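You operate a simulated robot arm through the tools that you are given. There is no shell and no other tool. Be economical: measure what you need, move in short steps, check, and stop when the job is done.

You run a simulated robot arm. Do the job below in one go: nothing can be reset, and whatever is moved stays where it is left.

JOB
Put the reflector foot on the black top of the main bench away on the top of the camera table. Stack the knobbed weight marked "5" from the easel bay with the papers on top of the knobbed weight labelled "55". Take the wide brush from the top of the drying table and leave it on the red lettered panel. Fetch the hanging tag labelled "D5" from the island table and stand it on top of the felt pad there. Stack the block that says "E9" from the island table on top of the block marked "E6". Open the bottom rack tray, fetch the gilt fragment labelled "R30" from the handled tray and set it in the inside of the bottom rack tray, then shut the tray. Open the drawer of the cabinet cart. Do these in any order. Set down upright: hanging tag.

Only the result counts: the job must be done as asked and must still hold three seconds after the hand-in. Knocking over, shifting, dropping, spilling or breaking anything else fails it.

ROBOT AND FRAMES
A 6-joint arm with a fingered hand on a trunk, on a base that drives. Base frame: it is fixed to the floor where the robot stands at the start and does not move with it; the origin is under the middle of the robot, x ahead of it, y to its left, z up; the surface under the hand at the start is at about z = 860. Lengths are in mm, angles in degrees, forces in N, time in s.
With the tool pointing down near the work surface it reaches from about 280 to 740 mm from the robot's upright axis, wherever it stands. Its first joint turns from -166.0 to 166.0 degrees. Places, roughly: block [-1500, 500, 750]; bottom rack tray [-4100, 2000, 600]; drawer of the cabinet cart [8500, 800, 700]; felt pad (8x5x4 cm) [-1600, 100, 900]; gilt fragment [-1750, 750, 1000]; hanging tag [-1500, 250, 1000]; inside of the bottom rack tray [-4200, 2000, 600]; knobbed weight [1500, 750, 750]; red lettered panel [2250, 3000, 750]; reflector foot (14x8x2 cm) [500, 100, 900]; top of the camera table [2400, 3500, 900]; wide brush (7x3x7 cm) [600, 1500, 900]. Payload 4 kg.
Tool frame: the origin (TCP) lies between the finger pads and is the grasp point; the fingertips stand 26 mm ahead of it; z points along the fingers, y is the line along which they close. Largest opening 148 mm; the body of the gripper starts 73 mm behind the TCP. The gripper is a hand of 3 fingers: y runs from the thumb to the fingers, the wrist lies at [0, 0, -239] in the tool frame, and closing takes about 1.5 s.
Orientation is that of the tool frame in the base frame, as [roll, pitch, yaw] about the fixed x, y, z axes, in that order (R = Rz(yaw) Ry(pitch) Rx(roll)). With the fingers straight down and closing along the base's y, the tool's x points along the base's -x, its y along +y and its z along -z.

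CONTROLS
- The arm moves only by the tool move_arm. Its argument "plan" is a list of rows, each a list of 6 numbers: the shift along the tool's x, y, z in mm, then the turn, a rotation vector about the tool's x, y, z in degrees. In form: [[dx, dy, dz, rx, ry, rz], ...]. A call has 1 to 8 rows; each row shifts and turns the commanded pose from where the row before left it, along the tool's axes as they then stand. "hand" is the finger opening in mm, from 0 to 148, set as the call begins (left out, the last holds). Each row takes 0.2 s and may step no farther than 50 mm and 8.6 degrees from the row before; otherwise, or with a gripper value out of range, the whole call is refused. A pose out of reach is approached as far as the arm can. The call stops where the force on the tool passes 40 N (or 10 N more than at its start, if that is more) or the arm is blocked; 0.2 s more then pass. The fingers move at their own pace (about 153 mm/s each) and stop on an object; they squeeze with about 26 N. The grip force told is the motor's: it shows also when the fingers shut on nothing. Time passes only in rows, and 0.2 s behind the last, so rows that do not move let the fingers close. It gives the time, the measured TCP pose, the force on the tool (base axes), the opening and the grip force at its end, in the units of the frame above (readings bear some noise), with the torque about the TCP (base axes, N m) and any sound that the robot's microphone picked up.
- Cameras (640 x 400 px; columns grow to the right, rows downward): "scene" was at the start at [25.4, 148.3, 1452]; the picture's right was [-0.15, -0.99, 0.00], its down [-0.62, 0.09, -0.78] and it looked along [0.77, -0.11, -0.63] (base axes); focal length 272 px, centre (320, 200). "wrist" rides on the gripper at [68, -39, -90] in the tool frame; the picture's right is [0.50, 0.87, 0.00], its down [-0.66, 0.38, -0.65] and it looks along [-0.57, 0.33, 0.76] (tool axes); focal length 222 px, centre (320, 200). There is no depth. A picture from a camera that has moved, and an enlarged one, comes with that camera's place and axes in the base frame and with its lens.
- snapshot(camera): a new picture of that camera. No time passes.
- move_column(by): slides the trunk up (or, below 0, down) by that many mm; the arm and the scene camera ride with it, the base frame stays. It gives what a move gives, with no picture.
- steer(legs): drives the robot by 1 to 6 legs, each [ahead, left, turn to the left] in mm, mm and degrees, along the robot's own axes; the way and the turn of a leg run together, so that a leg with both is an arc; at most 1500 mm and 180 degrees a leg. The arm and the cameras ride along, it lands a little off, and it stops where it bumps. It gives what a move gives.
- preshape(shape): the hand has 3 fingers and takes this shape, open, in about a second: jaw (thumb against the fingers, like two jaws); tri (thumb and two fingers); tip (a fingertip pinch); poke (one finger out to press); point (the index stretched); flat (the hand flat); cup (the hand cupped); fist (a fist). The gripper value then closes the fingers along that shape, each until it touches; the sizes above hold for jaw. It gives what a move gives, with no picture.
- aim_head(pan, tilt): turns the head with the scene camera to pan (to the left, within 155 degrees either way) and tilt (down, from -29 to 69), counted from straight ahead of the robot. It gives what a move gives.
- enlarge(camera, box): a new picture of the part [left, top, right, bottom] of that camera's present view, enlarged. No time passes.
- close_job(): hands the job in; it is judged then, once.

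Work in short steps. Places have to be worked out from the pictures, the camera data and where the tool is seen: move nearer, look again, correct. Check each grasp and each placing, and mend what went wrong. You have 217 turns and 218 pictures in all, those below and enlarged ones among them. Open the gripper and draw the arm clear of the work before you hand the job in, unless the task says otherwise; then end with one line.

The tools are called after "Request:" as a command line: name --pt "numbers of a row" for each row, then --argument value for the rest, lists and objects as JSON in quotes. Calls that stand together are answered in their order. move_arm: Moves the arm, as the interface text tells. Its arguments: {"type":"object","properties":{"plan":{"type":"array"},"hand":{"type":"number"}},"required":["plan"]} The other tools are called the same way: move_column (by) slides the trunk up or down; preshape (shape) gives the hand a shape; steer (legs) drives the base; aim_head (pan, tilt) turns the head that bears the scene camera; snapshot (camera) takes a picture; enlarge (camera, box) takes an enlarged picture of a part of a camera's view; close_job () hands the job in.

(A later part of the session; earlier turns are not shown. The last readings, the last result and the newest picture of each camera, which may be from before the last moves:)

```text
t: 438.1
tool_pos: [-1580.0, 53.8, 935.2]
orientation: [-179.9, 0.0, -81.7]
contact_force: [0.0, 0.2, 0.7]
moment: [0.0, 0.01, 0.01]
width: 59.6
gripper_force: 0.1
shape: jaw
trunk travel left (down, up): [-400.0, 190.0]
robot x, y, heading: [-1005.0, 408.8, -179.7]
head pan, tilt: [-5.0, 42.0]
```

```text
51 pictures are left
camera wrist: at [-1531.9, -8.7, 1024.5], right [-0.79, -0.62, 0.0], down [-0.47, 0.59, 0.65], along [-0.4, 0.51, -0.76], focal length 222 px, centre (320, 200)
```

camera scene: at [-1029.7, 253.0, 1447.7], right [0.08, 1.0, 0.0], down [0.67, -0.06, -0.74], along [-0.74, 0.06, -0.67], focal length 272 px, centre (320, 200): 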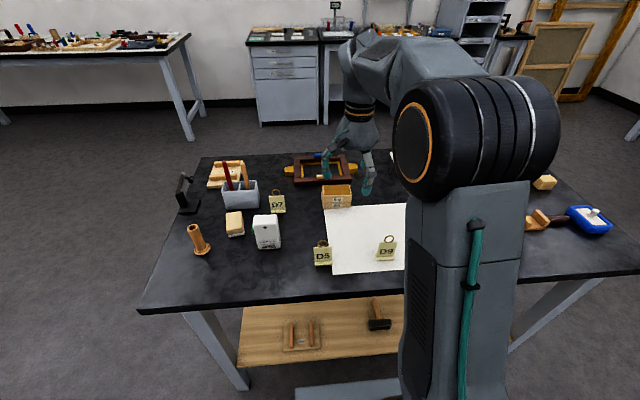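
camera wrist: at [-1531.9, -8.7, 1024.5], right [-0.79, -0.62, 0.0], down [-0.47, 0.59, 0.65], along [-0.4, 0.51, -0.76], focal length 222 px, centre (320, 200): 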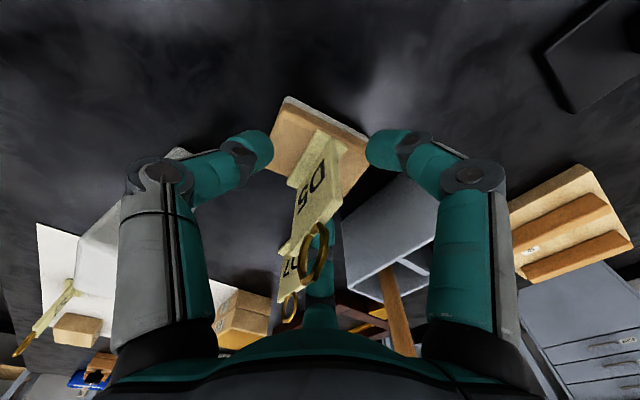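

The tag stands on the pad. I lift straight up clear of the ring and then back toward the robot.

Request:
move_arm --pt "0 0 -20 0 0 0" --pt "0 0 -40 0 0 0" --pt "0 0 -45 0 0 0" --pt "0 -20 -30 0 0 0" --pt "0 -45 0 0 0 0" --pt "0 -45 0 0 0 0"

Request:
enlarge --camera "scene" --box '[180, 150, 330, 270]'

```text
t: 439.5
tool_pos: [-1470.5, 70.6, 1071.2]
orientation: [179.9, -0.1, -81.9]
contact_force: [-0.7, -0.4, -1.1]
moment: [0.01, -0.02, 0.01]
width: 59.7
gripper_force: 0.0
shape: jaw
trunk travel left (down, up): [-400.0, 190.0]
robot x, y, heading: [-1008.1, 410.5, -180.1]
head pan, tilt: [-5.0, 42.0]
```

```text
3.33 times, centred on (255, 210) of scene
camera zoom: at [-1029.6, 253.0, 1447.7], right [0.08, 1.0, 0.0], down [0.67, -0.06, -0.74], along [-0.74, 0.06, -0.67], focal length 906 px, centre (537, 167)
```

zoom: 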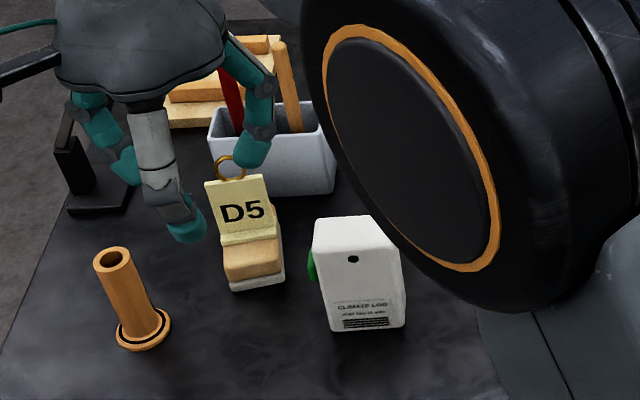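

D5 stands on the pad. Now the rack: I back off, strafe right, and read the fragments' labels on the way.

Request:
steer --legs '[[-120, 0, 0], [0, -780, 0]]'

Request:
aim_head --pan -8 --tilt 35

Request:
snapshot --camera "scene"

```text
t: 444.5
tool_pos: [-1352.3, 844.0, 1072.0]
orientation: [-180.0, 0.0, -81.5]
contact_force: [0.5, 0.1, -0.9]
moment: [0.02, 0.0, 0.01]
width: 59.7
gripper_force: 0.1
shape: jaw
trunk travel left (down, up): [-400.0, 190.0]
robot x, y, heading: [-894.2, 1186.0, -179.2]
head pan, tilt: [-5.0, 42.0]
```

```text
t: 445.2
tool_pos: [-1351.9, 845.5, 1070.7]
orientation: [-179.9, -0.1, -81.6]
contact_force: [0.3, 0.5, 0.7]
moment: [0.02, 0.0, -0.03]
width: 59.9
gripper_force: 0.0
shape: jaw
trunk travel left (down, up): [-400.0, 190.0]
robot x, y, heading: [-891.9, 1188.3, -179.4]
head pan, tilt: [-8.0, 35.0]
```

```text
49 pictures are left
camera scene: at [-916.9, 1035.2, 1458.2], right [0.13, 0.99, 0.0], down [0.57, -0.07, -0.82], along [-0.81, 0.11, -0.57], focal length 272 px, centre (320, 200)
```

scene: 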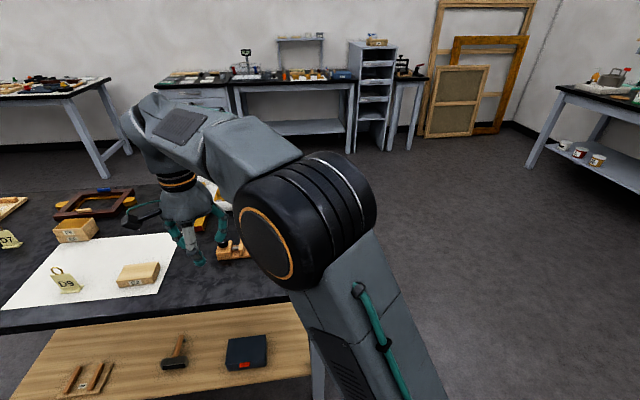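

I continue around the island to the rack.

Request:
steer --legs '[[0, -700, -0.6], [1400, 0, 0], [850, 0, 0]]'

Request:
aim_head --pan -10 --tilt 32

Request:
snapshot --camera "scene"

```text
t: 459.8
tool_pos: [-3631.5, 1533.0, 1070.5]
orientation: [-180.0, 0.1, -82.1]
contact_force: [-0.2, -0.1, -0.4]
moment: [0.01, 0.02, -0.02]
width: 59.7
gripper_force: 0.0
shape: jaw
trunk travel left (down, up): [-400.0, 190.0]
robot x, y, heading: [-3164.9, 1872.6, 180.0]
head pan, tilt: [-8.0, 35.0]
```

```text
t: 460.5
tool_pos: [-3631.3, 1534.9, 1070.9]
orientation: [-179.9, 0.1, -82.0]
contact_force: [0.5, 0.1, -0.1]
moment: [-0.01, -0.01, -0.05]
width: 59.3
gripper_force: 0.0
shape: jaw
trunk travel left (down, up): [-400.0, 190.0]
robot x, y, heading: [-3166.3, 1871.7, 179.8]
head pan, tilt: [-10.0, 32.0]
```

```text
48 pictures are left
camera scene: at [-3194.4, 1723.9, 1462.9], right [0.17, 0.98, 0.0], down [0.52, -0.09, -0.85], along [-0.83, 0.15, -0.53], focal length 272 px, centre (320, 200)
```

scene: 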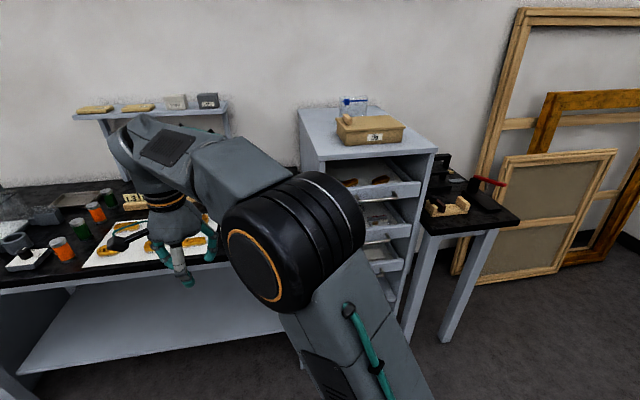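

The rack spans y≈1844–2285, front at x≈-4005. I centre the robot on it and swing the arm to the right so the head camera sees the trays.

Request:
steer --legs '[[0, -190, 0]]'

Request:
move_arm --pt "-43 -15 0 0 0 0" --pt "-43 -15 0 0 0 0" --pt "-43 -15 0 0 0 0" --pt "-43 -15 0 0 0 0" --pt "-43 -15 0 0 0 0" --pt "-43 -15 0 0 0 0" --pt "-43 -15 0 0 0 0"

Request:
move_arm --pt "-43 -15 0 0 0 0" --pt "-43 -15 0 0 0 0" --pt "-43 -15 0 0 0 0" --pt "-43 -15 0 0 0 0" --pt "-43 -15 0 0 0 0" --pt "-43 -15 0 0 0 0"

Request:
aim_head --pan -8 --tilt 40

Request:
snapshot --camera "scene"

```text
t: 462.0
tool_pos: [-3630.6, 1726.6, 1071.2]
orientation: [-179.9, 0.1, -82.0]
contact_force: [-0.3, 1.0, 0.6]
moment: [0.02, 0.02, -0.01]
width: 59.6
gripper_force: 0.2
shape: jaw
trunk travel left (down, up): [-400.0, 190.0]
robot x, y, heading: [-3168.0, 2068.0, -179.8]
head pan, tilt: [-10.0, 32.0]
```

```text
t: 463.6
tool_pos: [-3567.5, 2039.4, 1072.7]
orientation: [-179.9, 0.0, -82.0]
contact_force: [0.1, 0.8, -0.7]
moment: [0.03, 0.01, 0.05]
width: 59.6
gripper_force: 0.1
shape: jaw
trunk travel left (down, up): [-400.0, 190.0]
robot x, y, heading: [-3168.6, 2062.2, -180.2]
head pan, tilt: [-10.0, 32.0]
```

```text
t: 465.0
tool_pos: [-3516.7, 2306.1, 1073.4]
orientation: [180.0, 0.0, -81.8]
contact_force: [-0.2, -0.3, 0.2]
moment: [0.01, 0.02, -0.03]
width: 59.7
gripper_force: 0.1
shape: jaw
trunk travel left (down, up): [-400.0, 190.0]
robot x, y, heading: [-3165.5, 2058.2, -180.1]
head pan, tilt: [-10.0, 32.0]
```

```text
t: 465.7
tool_pos: [-3517.3, 2305.3, 1073.5]
orientation: [-180.0, -0.1, -82.0]
contact_force: [0.4, 0.2, -0.2]
moment: [0.02, -0.02, 0.02]
width: 59.5
gripper_force: 0.0
shape: jaw
trunk travel left (down, up): [-400.0, 190.0]
robot x, y, heading: [-3164.9, 2063.3, -180.1]
head pan, tilt: [-8.0, 40.0]
```

```text
47 pictures are left
camera scene: at [-3190.2, 1912.0, 1450.8], right [0.14, 0.99, 0.0], down [0.64, -0.09, -0.77], along [-0.76, 0.11, -0.64], focal length 272 px, centre (320, 200)
```

scene: 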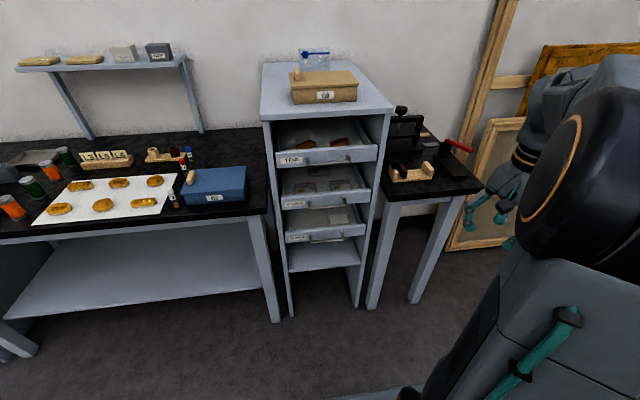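

Clear view: three trays with labels and handles above a plain bottom shelf. I zoom in.

Request:
enlarge --camera "scene" --box '[250, 120, 400, 300]'

```text
2.22 times, centred on (325, 210) of scene
camera zoom: at [-3190.2, 1912.0, 1450.8], right [0.14, 0.99, 0.0], down [0.64, -0.09, -0.77], along [-0.76, 0.11, -0.64], focal length 604 px, centre (309, 178)
```

zoom: 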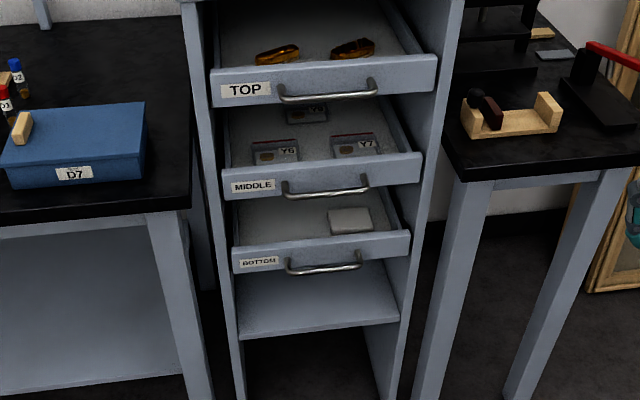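

BOTTOM tray handle bar: y≈1978–2111, z≈632, x≈-3915 (rack front ≈-3950). I bring the hand in front of it, then tilt 75° toward the rack.

Request:
move_arm --pt "0 0 0 0 0 8" --pt "38 26 0 0 0 0" --pt "38 26 0 0 0 0" --pt "38 26 0 0 0 0" --pt "38 26 0 0 0 0" --pt "38 26 0 0 0 0" --pt "38 26 0 0 0 0" --pt "34 27 0 0 0 0"

Request:
move_arm --pt "0 0 0 -8.4 0 0" --pt "0 0 0 -8.4 0 0" --pt "0 0 0 -8.4 0 0" --pt "0 0 0 -8.4 0 0" --pt "0 0 0 -8.4 0 0" --pt "0 0 0 -8.4 0 0" --pt "0 0 0 -8.4 0 0" --pt "0 0 0 -8.4 0 0"

Request:
move_arm --pt "0 0 0 -7.8 0 0" --pt "0 0 0 0 0 0"

```text
t: 467.5
tool_pos: [-3698.2, 2042.6, 1071.2]
orientation: [179.9, -0.1, -90.0]
contact_force: [-0.2, 0.1, 0.0]
moment: [-0.02, 0.01, 0.02]
width: 59.8
gripper_force: 0.1
shape: jaw
trunk travel left (down, up): [-400.0, 190.0]
robot x, y, heading: [-3164.4, 2063.7, -180.0]
head pan, tilt: [-8.0, 40.0]
```

```text
t: 469.3
tool_pos: [-3699.5, 2028.6, 1069.2]
orientation: [116.0, -1.9, -87.0]
contact_force: [0.3, 0.0, 0.0]
moment: [-0.02, -0.01, 0.0]
width: 59.7
gripper_force: 0.1
shape: jaw
out of reach, approached as far as the arm can: row 7, 8
trunk travel left (down, up): [-400.0, 190.0]
robot x, y, heading: [-3169.0, 2060.6, -179.7]
head pan, tilt: [-8.0, 40.0]
```

```text
t: 469.9
tool_pos: [-3699.0, 2045.1, 1070.1]
orientation: [105.0, -0.1, -90.0]
contact_force: [-1.6, 0.8, 0.3]
moment: [0.03, -0.01, 0.01]
width: 59.6
gripper_force: 0.1
shape: jaw
trunk travel left (down, up): [-400.0, 190.0]
robot x, y, heading: [-3166.4, 2058.2, -180.1]
head pan, tilt: [-8.0, 40.0]
```

Tilted 75° as wanted. Now lower the trunk 400 mm and look.

Request:
move_column --by -400

Request:
snapshot --camera "wrist"

Request:
snapshot --camera "scene"

```text
t: 473.8
tool_pos: [-3698.5, 2044.7, 671.3]
orientation: [105.0, -0.1, -90.0]
contact_force: [-0.1, -0.4, 0.4]
moment: [0.02, -0.02, -0.04]
width: 60.0
gripper_force: 0.0
shape: jaw
trunk travel left (down, up): [0.0, 590.0]
robot x, y, heading: [-3166.0, 2061.7, -180.2]
head pan, tilt: [-8.0, 40.0]
```

```text
45 pictures are left
camera wrist: at [-3600.7, 1975.6, 655.9], right [-0.22, -0.5, 0.84], down [0.53, 0.66, 0.53], along [-0.82, 0.57, 0.12], focal length 222 px, centre (320, 200)
```

wrist: 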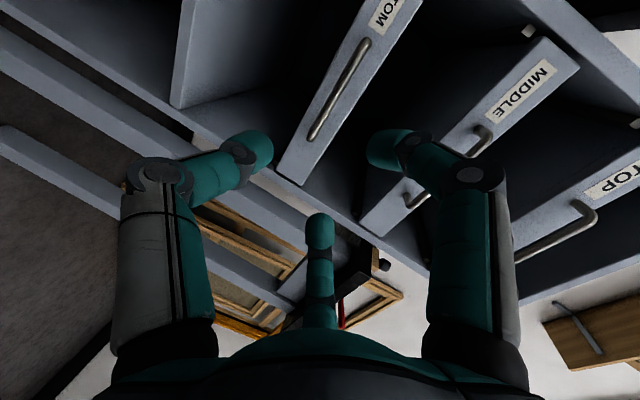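

```text
44 pictures are left
camera scene: at [-3190.2, 1912.0, 1050.7], right [0.14, 0.99, 0.0], down [0.64, -0.09, -0.77], along [-0.76, 0.11, -0.64], focal length 272 px, centre (320, 200)
```

scene: 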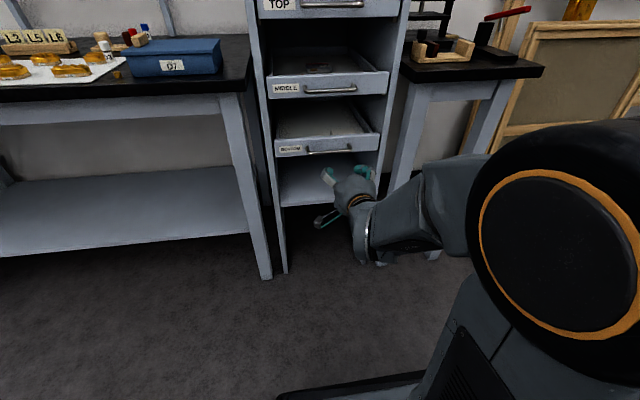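

Triangulated bar at x≈-3886, z≈642, y centre ≈2040. I advance 110 mm with a 20 mm correction upward and re-check.

Request:
move_arm --pt "0 7 37 0 0 0" --pt "0 7 37 0 0 0" --pt "0 6 36 0 0 0" --pt "0 0 0 0 0 0" --hand 70

Request:
snapshot --camera "wrist"

Request:
enlarge --camera "scene" --box '[260, 110, 420, 230]'

```text
t: 474.8
tool_pos: [-3810.6, 2044.5, 661.3]
orientation: [105.1, 0.0, -90.0]
contact_force: [0.4, -0.2, -0.2]
moment: [-0.01, 0.0, 0.0]
width: 69.2
gripper_force: 0.0
shape: jaw
trunk travel left (down, up): [0.0, 590.0]
robot x, y, heading: [-3167.6, 2057.6, -180.0]
head pan, tilt: [-8.0, 40.0]
```

```text
43 pictures are left
camera wrist: at [-3712.3, 1974.8, 645.8], right [-0.22, -0.5, 0.84], down [0.53, 0.66, 0.53], along [-0.82, 0.57, 0.12], focal length 222 px, centre (320, 200)
```

wrist: 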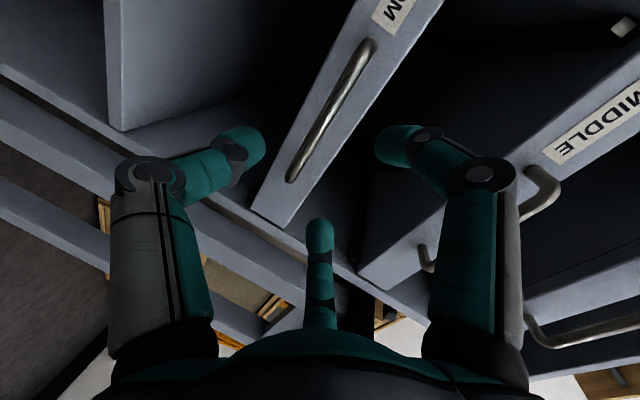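

```text
3.33 times, centred on (340, 170) of scene
camera zoom: at [-3190.2, 1912.0, 1050.7], right [0.14, 0.99, 0.0], down [0.64, -0.09, -0.77], along [-0.76, 0.11, -0.64], focal length 906 px, centre (253, 300)
```

zoom: 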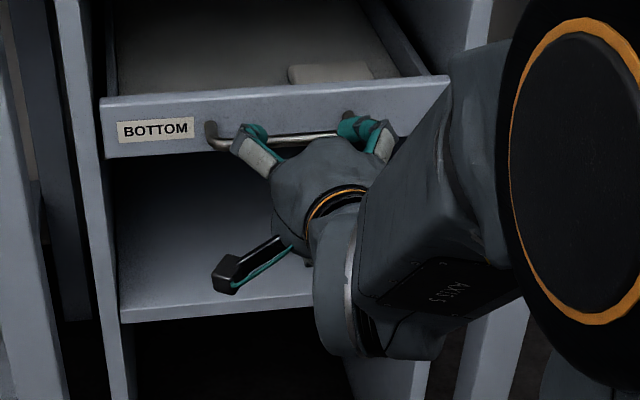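

The bar is lined up with the hand's centre; about 83 mm to go. I advance 73 mm and check.

Request:
move_arm --pt "4 0 30 0 0 0" --pt "4 -1 25 0 0 0" --pt "0 -1 18 0 0 0" --pt "0 0 0 0 0 0"

Request:
snapshot --camera "wrist"

```text
t: 475.8
tool_pos: [-3881.8, 2036.0, 639.9]
orientation: [105.0, 0.0, -90.1]
contact_force: [0.2, -0.5, -0.1]
moment: [0.02, 0.01, -0.05]
width: 69.9
gripper_force: 0.0
shape: jaw
trunk travel left (down, up): [0.0, 590.0]
robot x, y, heading: [-3168.3, 2060.2, -180.0]
head pan, tilt: [-8.0, 40.0]
```

```text
41 pictures are left
camera wrist: at [-3783.2, 1967.4, 624.6], right [-0.22, -0.5, 0.84], down [0.53, 0.66, 0.53], along [-0.82, 0.57, 0.12], focal length 222 px, centre (320, 200)
```

wrist: 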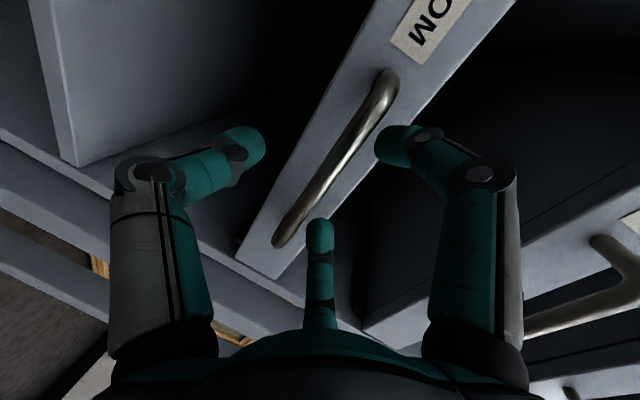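

Bar is just ahead of TCP between thumb (below) and fingers (above). I close and pull 40 mm.

Request:
move_arm --pt "0 0 3 0 0 0" --pt "0 0 0 0 0 0" --pt "0 0 0 0 0 0" --pt "0 0 0 0 0 0" --pt "0 0 0 0 0 0" --pt "0 0 0 0 0 0" --hand 0

Request:
move_arm --pt "0 -2.6 -9.7 0 0 0" --pt "0 -2.6 -9.7 0 0 0" --pt "0 -2.6 -9.7 0 0 0" --pt "0 -2.6 -9.7 0 0 0"

Request:
enlarge --camera "scene" --box '[260, 110, 420, 230]'

```text
t: 477.1
tool_pos: [-3883.9, 2036.1, 639.1]
orientation: [105.0, 0.1, -90.1]
contact_force: [-3.9, 0.3, -2.1]
moment: [0.0, -0.08, 0.0]
width: 9.0
gripper_force: 25.8
shape: jaw
trunk travel left (down, up): [0.0, 590.0]
robot x, y, heading: [-3165.3, 2057.7, -179.9]
head pan, tilt: [-8.0, 40.0]
```

```text
t: 478.1
tool_pos: [-3843.5, 2036.4, 639.4]
orientation: [105.0, 0.0, -89.9]
contact_force: [-0.9, -1.2, -6.8]
moment: [-0.04, -0.21, 0.03]
width: 8.7
gripper_force: 26.5
shape: jaw
trunk travel left (down, up): [0.0, 590.0]
robot x, y, heading: [-3166.1, 2064.7, -180.2]
head pan, tilt: [-8.0, 40.0]
```

```text
3.33 times, centred on (340, 170) of scene
camera zoom: at [-3190.6, 1911.9, 1050.6], right [0.14, 0.99, 0.0], down [0.64, -0.09, -0.77], along [-0.76, 0.11, -0.64], focal length 906 px, centre (253, 300)
```

zoom: 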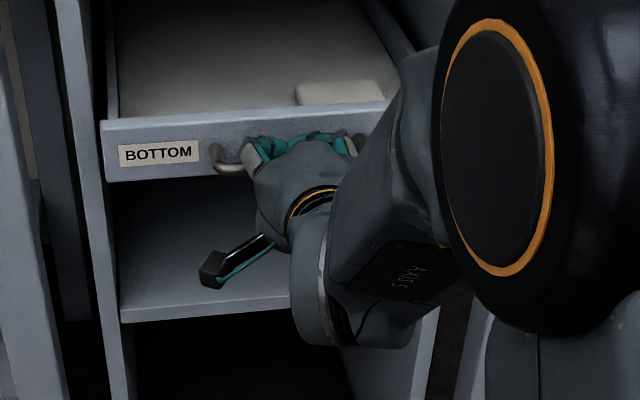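

The tray slides. I pull 60 mm more with the arm, then back the robot 130 mm to open it further without cramping the arm.

Request:
move_arm --pt "0 -5.2 -19.3 0 0 0" --pt "0 -5.2 -19.3 0 0 0" --pt "0 -5.2 -19.3 0 0 0"

Request:
steer --legs '[[-130, 0, 0]]'

Request:
enlarge --camera "scene" --box '[240, 60, 440, 260]'

```text
t: 478.9
tool_pos: [-3782.2, 2036.3, 639.4]
orientation: [105.0, 0.0, -90.0]
contact_force: [0.6, -1.5, -1.6]
moment: [0.0, -0.15, -0.01]
width: 8.9
gripper_force: 26.0
shape: jaw
trunk travel left (down, up): [0.0, 590.0]
robot x, y, heading: [-3164.9, 2064.1, -180.0]
head pan, tilt: [-8.0, 40.0]
```

```text
t: 480.2
tool_pos: [-3654.0, 2036.6, 638.9]
orientation: [105.0, 0.0, -89.9]
contact_force: [-1.5, 5.5, -1.3]
moment: [0.02, -0.1, -0.06]
width: 8.8
gripper_force: 25.8
shape: jaw
trunk travel left (down, up): [0.0, 590.0]
robot x, y, heading: [-3036.6, 2064.5, -179.9]
head pan, tilt: [-8.0, 40.0]
```

```text
2.00 times, centred on (340, 160) of scene
camera zoom: at [-3060.9, 1912.4, 1050.8], right [0.14, 0.99, 0.0], down [0.64, -0.09, -0.77], along [-0.76, 0.11, -0.64], focal length 544 px, centre (280, 280)
```

zoom: 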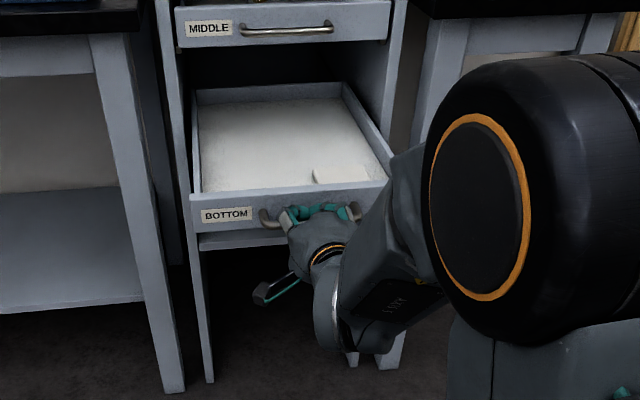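

Open about 230 mm with a large free floor on the left side. I release, back off, and raise up.

Request:
move_arm --pt "0 0 0 0 0 0" --pt "0 0 0 0 0 0" --pt "0 0 0 0 0 0" --pt "0 0 -15 0 0 0" --pt "0 0 -30 0 0 0" --pt "0 0 -30 0 0 0" --hand 80

Request:
steer --legs '[[-250, 0, 0]]'

Request:
move_column --by 400

Request:
snapshot --camera "scene"

```text
t: 481.6
tool_pos: [-3581.6, 2036.2, 656.9]
orientation: [105.0, -0.1, -89.9]
contact_force: [0.2, 0.3, -0.6]
moment: [0.02, 0.02, -0.02]
width: 79.6
gripper_force: 0.1
shape: jaw
trunk travel left (down, up): [0.0, 590.0]
robot x, y, heading: [-3037.7, 2062.9, -179.9]
head pan, tilt: [-8.0, 40.0]
```

```text
t: 483.4
tool_pos: [-3331.4, 2036.4, 656.9]
orientation: [105.0, 0.1, -89.8]
contact_force: [0.5, 0.0, 0.2]
moment: [-0.03, -0.02, -0.01]
width: 79.6
gripper_force: 0.0
shape: jaw
trunk travel left (down, up): [0.0, 590.0]
robot x, y, heading: [-2785.9, 2064.6, -180.1]
head pan, tilt: [-8.0, 40.0]
```

```text
t: 487.3
tool_pos: [-3331.1, 2036.1, 1057.1]
orientation: [105.1, 0.1, -89.8]
contact_force: [0.5, -0.4, 0.3]
moment: [0.03, -0.01, -0.02]
width: 79.7
gripper_force: 0.0
shape: jaw
trunk travel left (down, up): [-400.0, 190.0]
robot x, y, heading: [-2790.1, 2062.5, -179.8]
head pan, tilt: [-8.0, 40.0]
```

```text
38 pictures are left
camera scene: at [-2809.6, 1912.8, 1450.7], right [0.14, 0.99, 0.0], down [0.64, -0.09, -0.77], along [-0.76, 0.1, -0.64], focal length 272 px, centre (320, 200)
```

scene: 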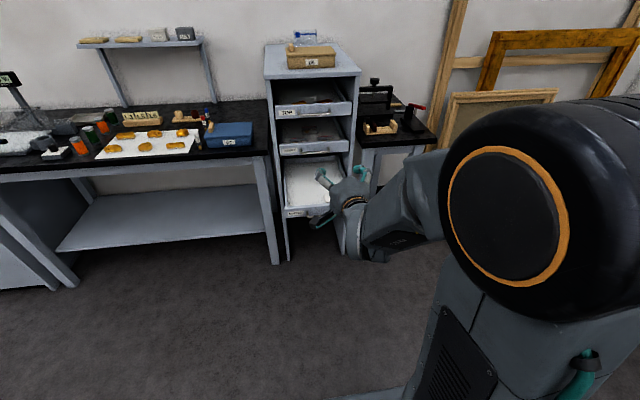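

Rack tray is open and clear. I return the tool to vertical, turn around and go to the island's west side where the handled tray is reachable.

Request:
move_arm --pt "0 0 0 8.4 0 0" --pt "0 0 0 8.4 0 0" --pt "0 0 0 8.4 0 0" --pt "0 0 0 8.4 0 0" --pt "0 0 0 8.4 0 0" --pt "0 0 0 8.4 0 0" --pt "0 0 0 8.4 0 0" --pt "0 0 0 8.4 0 0"

Request:
move_arm --pt "0 0 0 7.8 0 0" --pt "0 -40 0 0 0 0" --pt "0 -40 0 0 0 0" --pt "0 -40 0 0 0 0" --pt "0 -40 0 0 0 0"

Request:
steer --legs '[[0, 0, 180], [0, -1280, 0], [280, 0, 0]]'

Request:
aim_head --pan -8 --tilt 40

Request:
snapshot --camera "scene"

```text
t: 489.1
tool_pos: [-3294.7, 1999.2, 937.0]
orientation: [158.1, 6.0, -93.9]
contact_force: [0.0, -0.5, -0.7]
moment: [0.01, -0.02, 0.01]
width: 79.9
gripper_force: 0.1
shape: jaw
out of reach, approached as far as the arm can: row 3, 4, 6, 7, 8
trunk travel left (down, up): [-400.0, 190.0]
robot x, y, heading: [-2787.0, 2063.7, -179.9]
head pan, tilt: [-8.0, 40.0]
```

```text
t: 490.3
tool_pos: [-3151.1, 1984.9, 874.4]
orientation: [160.8, 6.8, -94.3]
contact_force: [0.4, -0.1, -0.5]
moment: [-0.01, -0.02, 0.0]
width: 80.0
gripper_force: 0.0
shape: jaw
out of reach, approached as far as the arm can: row 1, 5
trunk travel left (down, up): [-400.0, 190.0]
robot x, y, heading: [-2785.6, 2064.1, -179.7]
head pan, tilt: [-8.0, 40.0]
```

```text
t: 505.5
tool_pos: [-2169.4, 864.2, 876.6]
orientation: [160.7, 6.7, 83.3]
contact_force: [-0.6, 0.0, -0.7]
moment: [0.01, -0.01, -0.01]
width: 79.6
gripper_force: 0.1
shape: jaw
trunk travel left (down, up): [-400.0, 190.0]
robot x, y, heading: [-2538.1, 800.4, -2.4]
head pan, tilt: [-8.0, 40.0]
```

```text
t: 506.1
tool_pos: [-2170.5, 865.2, 874.6]
orientation: [160.8, 6.8, 83.4]
contact_force: [0.4, -0.4, -0.1]
moment: [0.02, 0.01, 0.01]
width: 80.0
gripper_force: 0.1
shape: jaw
trunk travel left (down, up): [-400.0, 190.0]
robot x, y, heading: [-2536.2, 798.7, -2.4]
head pan, tilt: [-8.0, 40.0]
```

```text
37 pictures are left
camera scene: at [-2506.2, 949.1, 1450.7], right [-0.18, -0.98, 0.0], down [-0.63, 0.11, -0.77], along [0.75, -0.14, -0.64], focal length 272 px, centre (320, 200)
```

scene: 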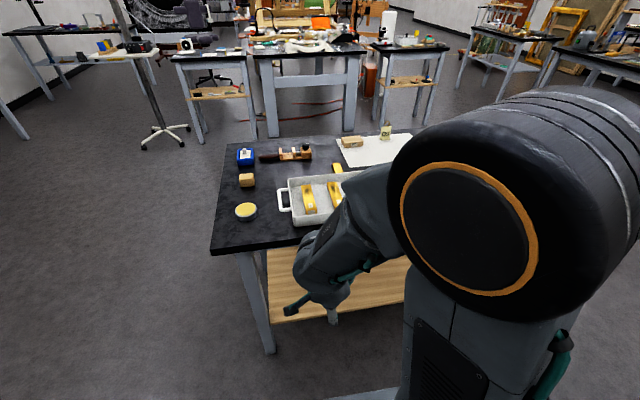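

The arm drifted while untilting (hand now tilted and low). I back off from the island, straighten the tool, and lift it.

Request:
steer --legs '[[-250, 0, 2.4]]'

Request:
move_arm --pt "0 0 0 6.4 2.3 0" --pt "0 0 0 6.4 2.3 0" --pt "0 0 0 6.3 2.3 0" --pt "0 0 -40 0 0 0" --pt "0 0 -45 0 0 0" --pt "0 0 -45 0 0 0" --pt "0 0 -45 0 0 0"

```text
t: 507.9
tool_pos: [-2426.6, 884.0, 875.1]
orientation: [160.8, 6.7, 85.8]
contact_force: [-0.1, 0.8, -0.3]
moment: [0.02, -0.01, 0.0]
width: 79.9
gripper_force: 0.1
shape: jaw
trunk travel left (down, up): [-400.0, 190.0]
robot x, y, heading: [-2794.4, 804.3, 0.3]
head pan, tilt: [-8.0, 40.0]
```

```text
t: 509.5
tool_pos: [-2471.9, 903.6, 884.8]
orientation: [167.9, 4.5, 86.3]
contact_force: [-0.3, -0.2, -0.1]
moment: [0.01, -0.01, 0.03]
width: 79.9
gripper_force: 0.0
shape: jaw
out of reach, approached as far as the arm can: row 2, 3, 4, 5, 6, 7
trunk travel left (down, up): [-400.0, 190.0]
robot x, y, heading: [-2792.6, 808.0, 0.2]
head pan, tilt: [-8.0, 40.0]
```

The wrist is at a roll limit in this arm branch; turning the tool the other way about its axis should free it.

Request:
move_arm --pt "0 0 0 0 0 8.5" --pt "0 0 0 0 0 8.5" --pt "0 0 0 0 0 8.5" --pt "0 0 0 0 0 8.5" --pt "0 0 0 0 0 8.5" --pt "0 0 0 0 0 0"

Request:
snapshot --camera "scene"

```text
t: 510.9
tool_pos: [-2469.1, 907.3, 870.5]
orientation: [169.2, -4.3, 44.8]
contact_force: [-0.1, -0.2, -0.7]
moment: [0.02, -0.01, 0.01]
width: 80.1
gripper_force: 0.1
shape: jaw
out of reach, approached as far as the arm can: row 1
trunk travel left (down, up): [-400.0, 190.0]
robot x, y, heading: [-2792.9, 806.3, 0.4]
head pan, tilt: [-8.0, 40.0]
```

```text
36 pictures are left
camera scene: at [-2767.9, 954.4, 1450.7], right [-0.13, -0.99, 0.0], down [-0.64, 0.09, -0.77], along [0.76, -0.1, -0.64], focal length 272 px, centre (320, 200)
```

scene: 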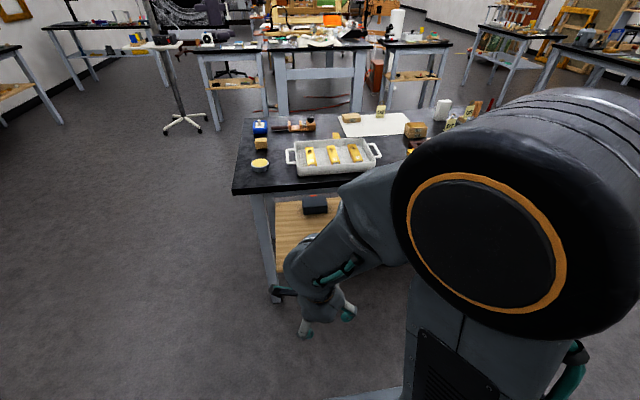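

The rotation works now. I turn a little further, level the tool, and lift.

Request:
move_arm --pt "0 0 0 0 0 8.5" --pt "0 0 0 0 0 8.5" --pt "0 0 0 0 0 8.5" --pt "0 0 0 0 0 8.5"

```text
t: 511.9
tool_pos: [-2468.0, 907.1, 870.6]
orientation: [173.5, -9.6, 10.8]
contact_force: [0.0, 1.0, -0.2]
moment: [0.02, -0.03, 0.03]
width: 79.6
gripper_force: 0.0
shape: jaw
trunk travel left (down, up): [-400.0, 190.0]
robot x, y, heading: [-2789.4, 806.5, 0.2]
head pan, tilt: [-8.0, 40.0]
```

Request:
move_arm --pt "0 0 0 3.2 -4.8 0" --pt "0 0 0 3.2 -4.8 0" --pt "0 0 -45 0 0 0" --pt "0 0 -45 0 0 0" --pt "0 0 -45 0 0 0" --pt "0 0 -45 0 0 0" --pt "0 0 0 0 0 0"

```text
t: 513.5
tool_pos: [-2491.1, 932.6, 888.1]
orientation: [172.7, -11.3, 11.1]
contact_force: [0.5, 0.4, -1.3]
moment: [0.02, -0.03, -0.02]
width: 79.7
gripper_force: 0.0
shape: jaw
out of reach, approached as far as the arm can: row 1, 2, 3, 4, 5, 6
trunk travel left (down, up): [-400.0, 190.0]
robot x, y, heading: [-2791.3, 804.3, 0.1]
head pan, tilt: [-8.0, 40.0]
```

The tool can't reach vertical because a wrist joint spun round at the singularity. I'll unwind it: back off for room, raise the trunk, extend forward, then swing the tool sideways to the right, around to the front above the forearm line, and down in-plane.

Request:
steer --legs '[[-300, 0, 0]]'

Request:
move_column --by 150

Request:
move_arm --pt "45 0 0 0 0 0" --pt "45 0 0 0 0 0" --pt "45 0 0 0 0 0" --pt "45 0 0 0 0 0" --pt "45 0 0 0 0 0"

Request:
move_arm --pt "0 0 0 -8.3 0 0" --pt "0 0 0 -8.3 0 0" --pt "0 0 0 -8.3 0 0" --pt "0 0 0 -8.3 0 0"

```text
t: 515.5
tool_pos: [-2785.5, 931.1, 889.3]
orientation: [172.7, -11.2, 11.1]
contact_force: [0.3, -0.2, -0.2]
moment: [0.04, 0.02, -0.02]
width: 80.1
gripper_force: 0.0
shape: jaw
trunk travel left (down, up): [-400.0, 190.0]
robot x, y, heading: [-3087.2, 800.1, 0.4]
head pan, tilt: [-8.0, 40.0]
```

```text
t: 517.3
tool_pos: [-2784.9, 931.6, 1038.6]
orientation: [172.6, -11.2, 11.2]
contact_force: [0.3, -0.4, 0.4]
moment: [0.0, 0.02, -0.01]
width: 79.8
gripper_force: 0.0
shape: jaw
trunk travel left (down, up): [-550.0, 40.0]
robot x, y, heading: [-3089.5, 803.1, 0.4]
head pan, tilt: [-8.0, 40.0]
```

```text
t: 518.5
tool_pos: [-2601.0, 961.3, 1000.9]
orientation: [171.6, -12.5, 11.3]
contact_force: [0.1, 0.5, 0.5]
moment: [0.02, 0.03, 0.01]
width: 80.0
gripper_force: 0.0
shape: jaw
out of reach, approached as far as the arm can: row 1, 2, 3, 4, 5
trunk travel left (down, up): [-550.0, 40.0]
robot x, y, heading: [-3082.7, 802.3, 0.5]
head pan, tilt: [-8.0, 40.0]
```

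```text
t: 519.5
tool_pos: [-2600.4, 962.6, 997.9]
orientation: [139.1, -11.3, 11.3]
contact_force: [-0.3, -0.4, 0.2]
moment: [0.0, -0.02, -0.01]
width: 80.2
gripper_force: 0.1
shape: jaw
trunk travel left (down, up): [-550.0, 40.0]
robot x, y, heading: [-3087.3, 800.8, 0.3]
head pan, tilt: [-8.0, 40.0]
```

Rightward swing works. I continue to ~75° tilt, then turn about the vertical toward the front.

Request:
move_arm --pt "0 0 0 -8.3 0 0" --pt "0 0 0 -8.3 0 0" --pt "0 0 0 -8.3 0 0" --pt "0 0 0 -8.3 0 0" --pt "0 0 0 1.67 8.0 -2.29" --pt "0 0 0 1.67 8.0 -2.29" --pt "0 0 0 1.67 8.0 -2.29"

Request:
move_arm --pt "0 0 0 1.67 8.0 -2.29" --pt "0 0 0 1.67 8.0 -2.29" --pt "0 0 0 1.67 8.0 -2.29" --pt "0 0 0 1.67 8.0 -2.29" --pt "0 0 0 1.67 8.0 -2.29" --pt "0 0 0 1.67 8.0 -2.29" --pt "0 0 0 1.67 8.0 -2.29" --pt "0 0 0 1.67 8.0 -2.29"

```text
t: 521.1
tool_pos: [-2600.5, 963.0, 998.8]
orientation: [106.2, -11.4, 36.8]
contact_force: [0.0, 1.4, 0.5]
moment: [0.02, -0.02, 0.03]
width: 79.8
gripper_force: 0.0
shape: jaw
trunk travel left (down, up): [-550.0, 40.0]
robot x, y, heading: [-3083.8, 803.5, 0.3]
head pan, tilt: [-8.0, 40.0]
```

```text
t: 522.9
tool_pos: [-2557.4, 992.7, 986.5]
orientation: [106.1, -11.7, 104.7]
contact_force: [-0.6, 1.1, 0.4]
moment: [0.02, 0.01, -0.03]
width: 79.9
gripper_force: 0.0
shape: jaw
out of reach, approached as far as the arm can: row 5, 6, 7, 8
trunk travel left (down, up): [-550.0, 40.0]
robot x, y, heading: [-3083.3, 801.5, 0.5]
head pan, tilt: [-8.0, 40.0]
```

Now pointing forward in the arm's plane. I tilt down in-plane toward vertical.

Request:
move_arm --pt "0 0 0 8.2 -1.8 -0.17" --pt "0 0 0 8.2 -1.8 -0.17" --pt "0 0 0 8.2 -1.8 -0.17" --pt "0 0 0 8.2 -1.8 -0.17" --pt "0 0 0 8.2 -1.8 -0.17"

```text
t: 524.1
tool_pos: [-2556.8, 993.9, 987.7]
orientation: [148.2, -5.7, 98.0]
contact_force: [0.3, -0.1, -0.7]
moment: [0.0, 0.0, 0.02]
width: 79.9
gripper_force: 0.0
shape: jaw
trunk travel left (down, up): [-550.0, 40.0]
robot x, y, heading: [-3088.0, 804.5, 0.1]
head pan, tilt: [-8.0, 40.0]
```

Unwound, no limit hit. Four more rows to vertical.

Request:
move_arm --pt "0 0 0 7.93 -1.5 0" --pt "0 0 0 7.93 -1.5 0" --pt "0 0 0 7.93 -1.5 0" --pt "0 0 0 7.93 -1.5 0" --pt "0 0 -40 0 0 0" --pt "0 0 -40 0 0 0"

```text
t: 525.5
tool_pos: [-2558.5, 990.6, 1067.6]
orientation: [-179.9, 0.2, 96.4]
contact_force: [-0.6, 0.8, 0.5]
moment: [-0.02, 0.0, 0.02]
width: 80.2
gripper_force: 0.1
shape: jaw
out of reach, approached as far as the arm can: row 1, 2
trunk travel left (down, up): [-550.0, 40.0]
robot x, y, heading: [-3089.2, 805.6, 0.4]
head pan, tilt: [-8.0, 40.0]
```

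Vertical again. I drive up to the island's west edge (x≈-1985) above the tray.

Request:
steer --legs '[[750, 0, -0.3]]'

Request:
aim_head --pan -15 --tilt 48

Request:
snapshot --camera "scene"

Request:
snapshot --camera "wrist"

```text
t: 529.5
tool_pos: [-1808.8, 990.5, 1066.1]
orientation: [-179.9, 0.1, 96.0]
contact_force: [-0.4, -0.6, 0.5]
moment: [-0.02, 0.0, 0.02]
width: 79.9
gripper_force: 0.0
shape: jaw
trunk travel left (down, up): [-550.0, 40.0]
robot x, y, heading: [-2341.6, 805.6, -0.3]
head pan, tilt: [-8.0, 40.0]
```

```text
t: 530.2
tool_pos: [-1808.9, 990.4, 1067.1]
orientation: [-180.0, 0.0, 96.0]
contact_force: [0.1, -0.5, 0.2]
moment: [0.0, -0.01, 0.0]
width: 80.2
gripper_force: 0.0
shape: jaw
trunk travel left (down, up): [-550.0, 40.0]
robot x, y, heading: [-2336.7, 806.2, -0.0]
head pan, tilt: [-15.0, 48.0]
```

```text
35 pictures are left
camera scene: at [-2323.5, 946.5, 1589.3], right [-0.26, -0.97, 0.0], down [-0.72, 0.19, -0.67], along [0.65, -0.17, -0.74], focal length 272 px, centre (320, 200)
```

scene: 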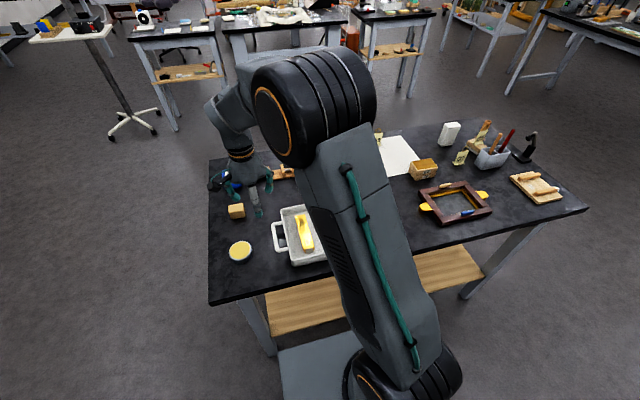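

```text
34 pictures are left
camera wrist: at [-1855.1, 1052.3, 1156.1], right [0.81, 0.59, 0.0], down [0.44, -0.61, 0.65], along [0.38, -0.53, -0.76], focal length 222 px, centre (320, 200)
```

wrist: 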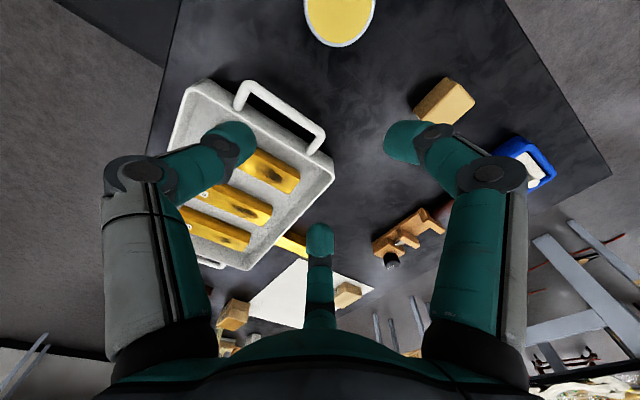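

The three fragments are visible to the wrist camera; I enlarge for labels.

Request:
enlarge --camera "wrist" --box '[160, 80, 340, 280]'

Request:
enlarge --camera "scene" --box '[260, 190, 340, 270]'

```text
2.00 times, centred on (250, 180) of wrist
camera zoom: at [-1855.1, 1052.3, 1156.1], right [0.81, 0.59, 0.0], down [0.44, -0.61, 0.65], along [0.38, -0.53, -0.76], focal length 444 px, centre (460, 240)
```

zoom: 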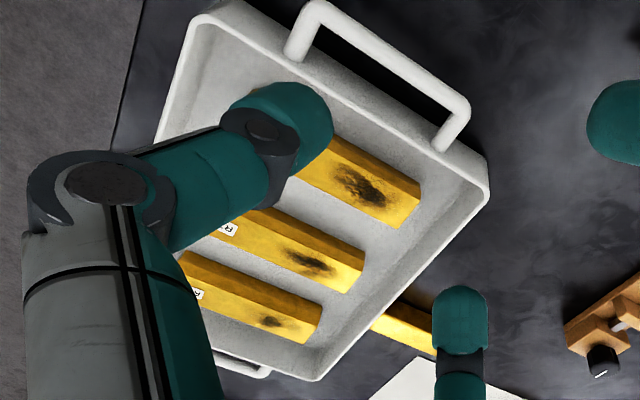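

```text
5.00 times, centred on (300, 230) of scene
camera zoom: at [-2323.5, 946.5, 1589.3], right [-0.26, -0.97, 0.0], down [-0.72, 0.19, -0.67], along [0.65, -0.17, -0.74], focal length 1359 px, centre (420, 50)
```

zoom: 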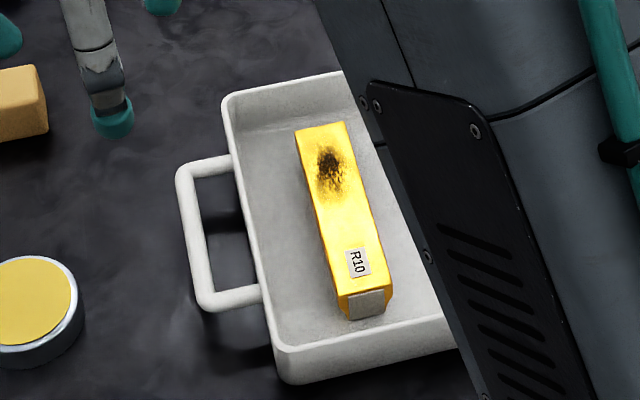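

First fragment is R10. I swing the arm to the right so the head camera sees the other labels.

Request:
move_arm --pt "-44 -8 0 0 0 0" --pt "-44 -8 0 0 0 0" --pt "-44 -8 0 0 0 0" --pt "-44 -8 0 0 0 0" --pt "-44 -8 0 0 0 0" --pt "-44 -8 0 0 0 0" --pt "-44 -8 0 0 0 0" --pt "-44 -8 0 0 0 0"

Request:
move_arm --pt "-44 -8 0 0 0 0" --pt "-44 -8 0 0 0 0" --pt "-44 -8 0 0 0 0"

Request:
enlarge --camera "scene" --box '[260, 170, 420, 290]'

```text
t: 532.0
tool_pos: [-1840.3, 633.0, 1066.3]
orientation: [179.9, 0.1, 96.1]
contact_force: [-0.5, 0.5, -0.1]
moment: [-0.01, -0.02, 0.02]
width: 79.9
gripper_force: 0.0
shape: jaw
trunk travel left (down, up): [-550.0, 40.0]
robot x, y, heading: [-2339.5, 806.4, -0.2]
head pan, tilt: [-15.0, 48.0]
```

```text
t: 532.8
tool_pos: [-1850.5, 497.9, 1068.6]
orientation: [-180.0, 0.0, 96.0]
contact_force: [0.3, -0.1, 0.2]
moment: [0.02, -0.01, -0.01]
width: 79.9
gripper_force: 0.1
shape: jaw
trunk travel left (down, up): [-550.0, 40.0]
robot x, y, heading: [-2339.2, 804.7, -0.1]
head pan, tilt: [-15.0, 48.0]
```

```text
3.33 times, centred on (340, 230) of scene
camera zoom: at [-2323.5, 946.2, 1589.3], right [-0.26, -0.97, 0.0], down [-0.72, 0.19, -0.67], along [0.65, -0.17, -0.74], focal length 906 px, centre (253, 100)
```

zoom: 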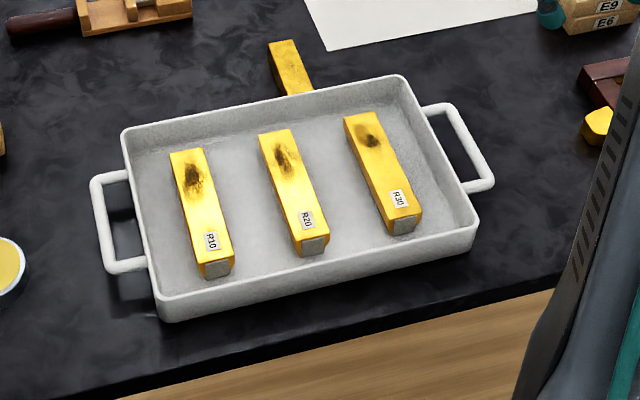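

R30 is the rightmost fragment: centre ≈(-1824,684), 126×36 mm, along x, top z≈892. I rotate the tool to yaw 0 (fingers on the wall side, thumb in the wider gap).

Request:
move_arm --pt "0 0 0 0 0 8.5" --pt "0 0 0 0 0 8.5" --pt "0 0 0 0 0 8.5" --pt "0 0 0 0 0 8.5" --pt "0 0 0 0 0 8.5" --pt "0 0 0 0 0 8.5" --pt "0 0 0 0 0 8.5" --pt "0 0 0 0 0 8.5" --hand 66

Request:
move_arm --pt "0 0 0 0 0 8.5" --pt "0 0 0 0 0 8.5" --pt "0 0 0 0 0 8.5" --pt "0 0 0 0 0 2.5"

```text
t: 534.6
tool_pos: [-1847.0, 499.8, 1065.9]
orientation: [-180.0, 0.0, 27.8]
contact_force: [-0.1, -0.4, 0.0]
moment: [0.01, 0.03, 0.01]
width: 66.5
gripper_force: 0.1
shape: jaw
trunk travel left (down, up): [-550.0, 40.0]
robot x, y, heading: [-2341.2, 804.5, 0.1]
head pan, tilt: [-15.0, 48.0]
```

```text
t: 535.6
tool_pos: [-1846.4, 500.3, 1067.2]
orientation: [179.9, 0.0, -0.1]
contact_force: [-0.1, 0.1, 0.0]
moment: [0.03, -0.01, 0.02]
width: 66.3
gripper_force: 0.0
shape: jaw
trunk travel left (down, up): [-550.0, 40.0]
robot x, y, heading: [-2338.8, 807.8, -0.4]
head pan, tilt: [-15.0, 48.0]
```

Yaw 0 reached cleanly. Now over R30 at z≈975 and look.

Request:
move_arm --pt "6 -36 0 0 0 0" --pt "6 -36 0 0 0 0" --pt "5 -36 0 0 0 0" --pt "5 -36 0 0 0 0" --pt "0 -37 0 0 0 0" --pt "0 0 46 0 0 0" --pt "0 0 46 0 0 0"

Request:
snapshot --camera "wrist"

Request:
enlarge --camera "scene" --box '[280, 170, 400, 270]'

```text
t: 537.2
tool_pos: [-1825.1, 679.9, 972.4]
orientation: [-180.0, 0.0, 0.0]
contact_force: [-0.2, -0.5, -0.5]
moment: [0.01, -0.03, -0.04]
width: 66.0
gripper_force: 0.0
shape: jaw
trunk travel left (down, up): [-550.0, 40.0]
robot x, y, heading: [-2338.6, 805.7, 0.1]
head pan, tilt: [-15.0, 48.0]
```

```text
30 pictures are left
camera wrist: at [-1756.8, 717.7, 1061.5], right [0.5, -0.87, 0.0], down [-0.66, -0.38, 0.65], along [-0.57, -0.33, -0.76], focal length 222 px, centre (320, 200)
```

wrist: 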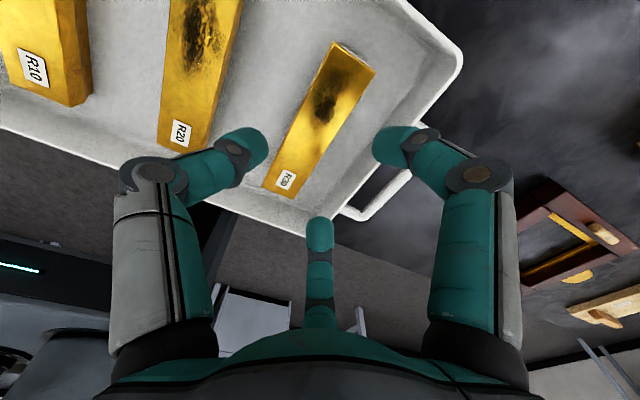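

```text
4.00 times, centred on (340, 220) of scene
camera zoom: at [-2323.1, 946.1, 1589.4], right [-0.26, -0.97, 0.0], down [-0.72, 0.19, -0.67], along [0.65, -0.17, -0.74], focal length 1087 px, centre (240, 120)
```

zoom: 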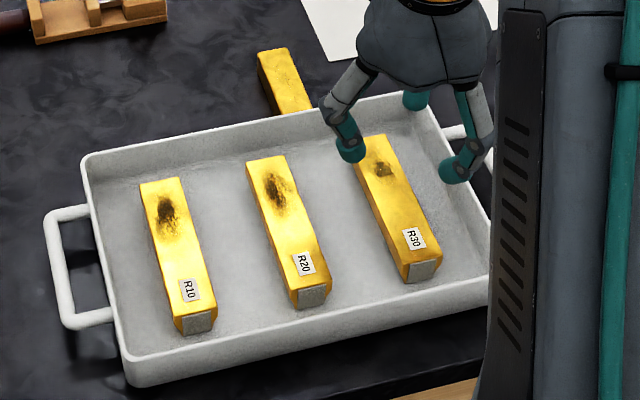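

Fingers would land at y≈655 (fragment edge 668), thumb at 721 (edge 701) – fits. I descend in steps to z≈903.

Request:
move_arm --pt "-4 0 25 0 0 0" --pt "0 0 20 0 0 0" --pt "0 0 12 0 0 0" --pt "0 0 8 0 0 0" --pt "0 0 5 0 0 0"

Request:
snapshot --camera "wrist"

```text
t: 538.4
tool_pos: [-1828.7, 679.7, 904.2]
orientation: [179.9, 0.0, 0.0]
contact_force: [0.2, -0.1, 0.4]
moment: [0.01, 0.02, -0.01]
width: 66.3
gripper_force: 0.0
shape: jaw
trunk travel left (down, up): [-550.0, 40.0]
robot x, y, heading: [-2342.3, 806.3, 0.2]
head pan, tilt: [-15.0, 48.0]
```

```text
28 pictures are left
camera wrist: at [-1760.9, 718.0, 993.9], right [0.5, -0.87, 0.0], down [-0.66, -0.38, 0.65], along [-0.57, -0.33, -0.76], focal length 222 px, centre (320, 200)
```

wrist: 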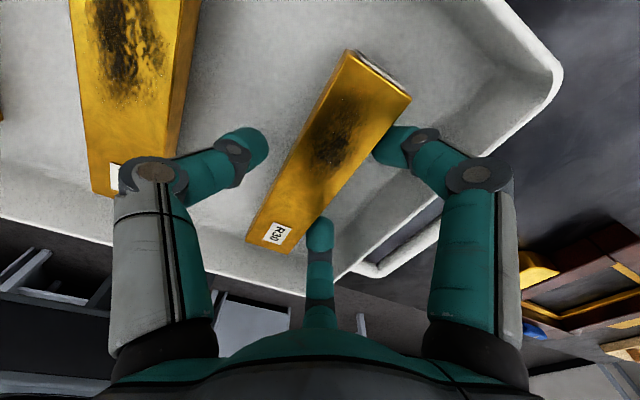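

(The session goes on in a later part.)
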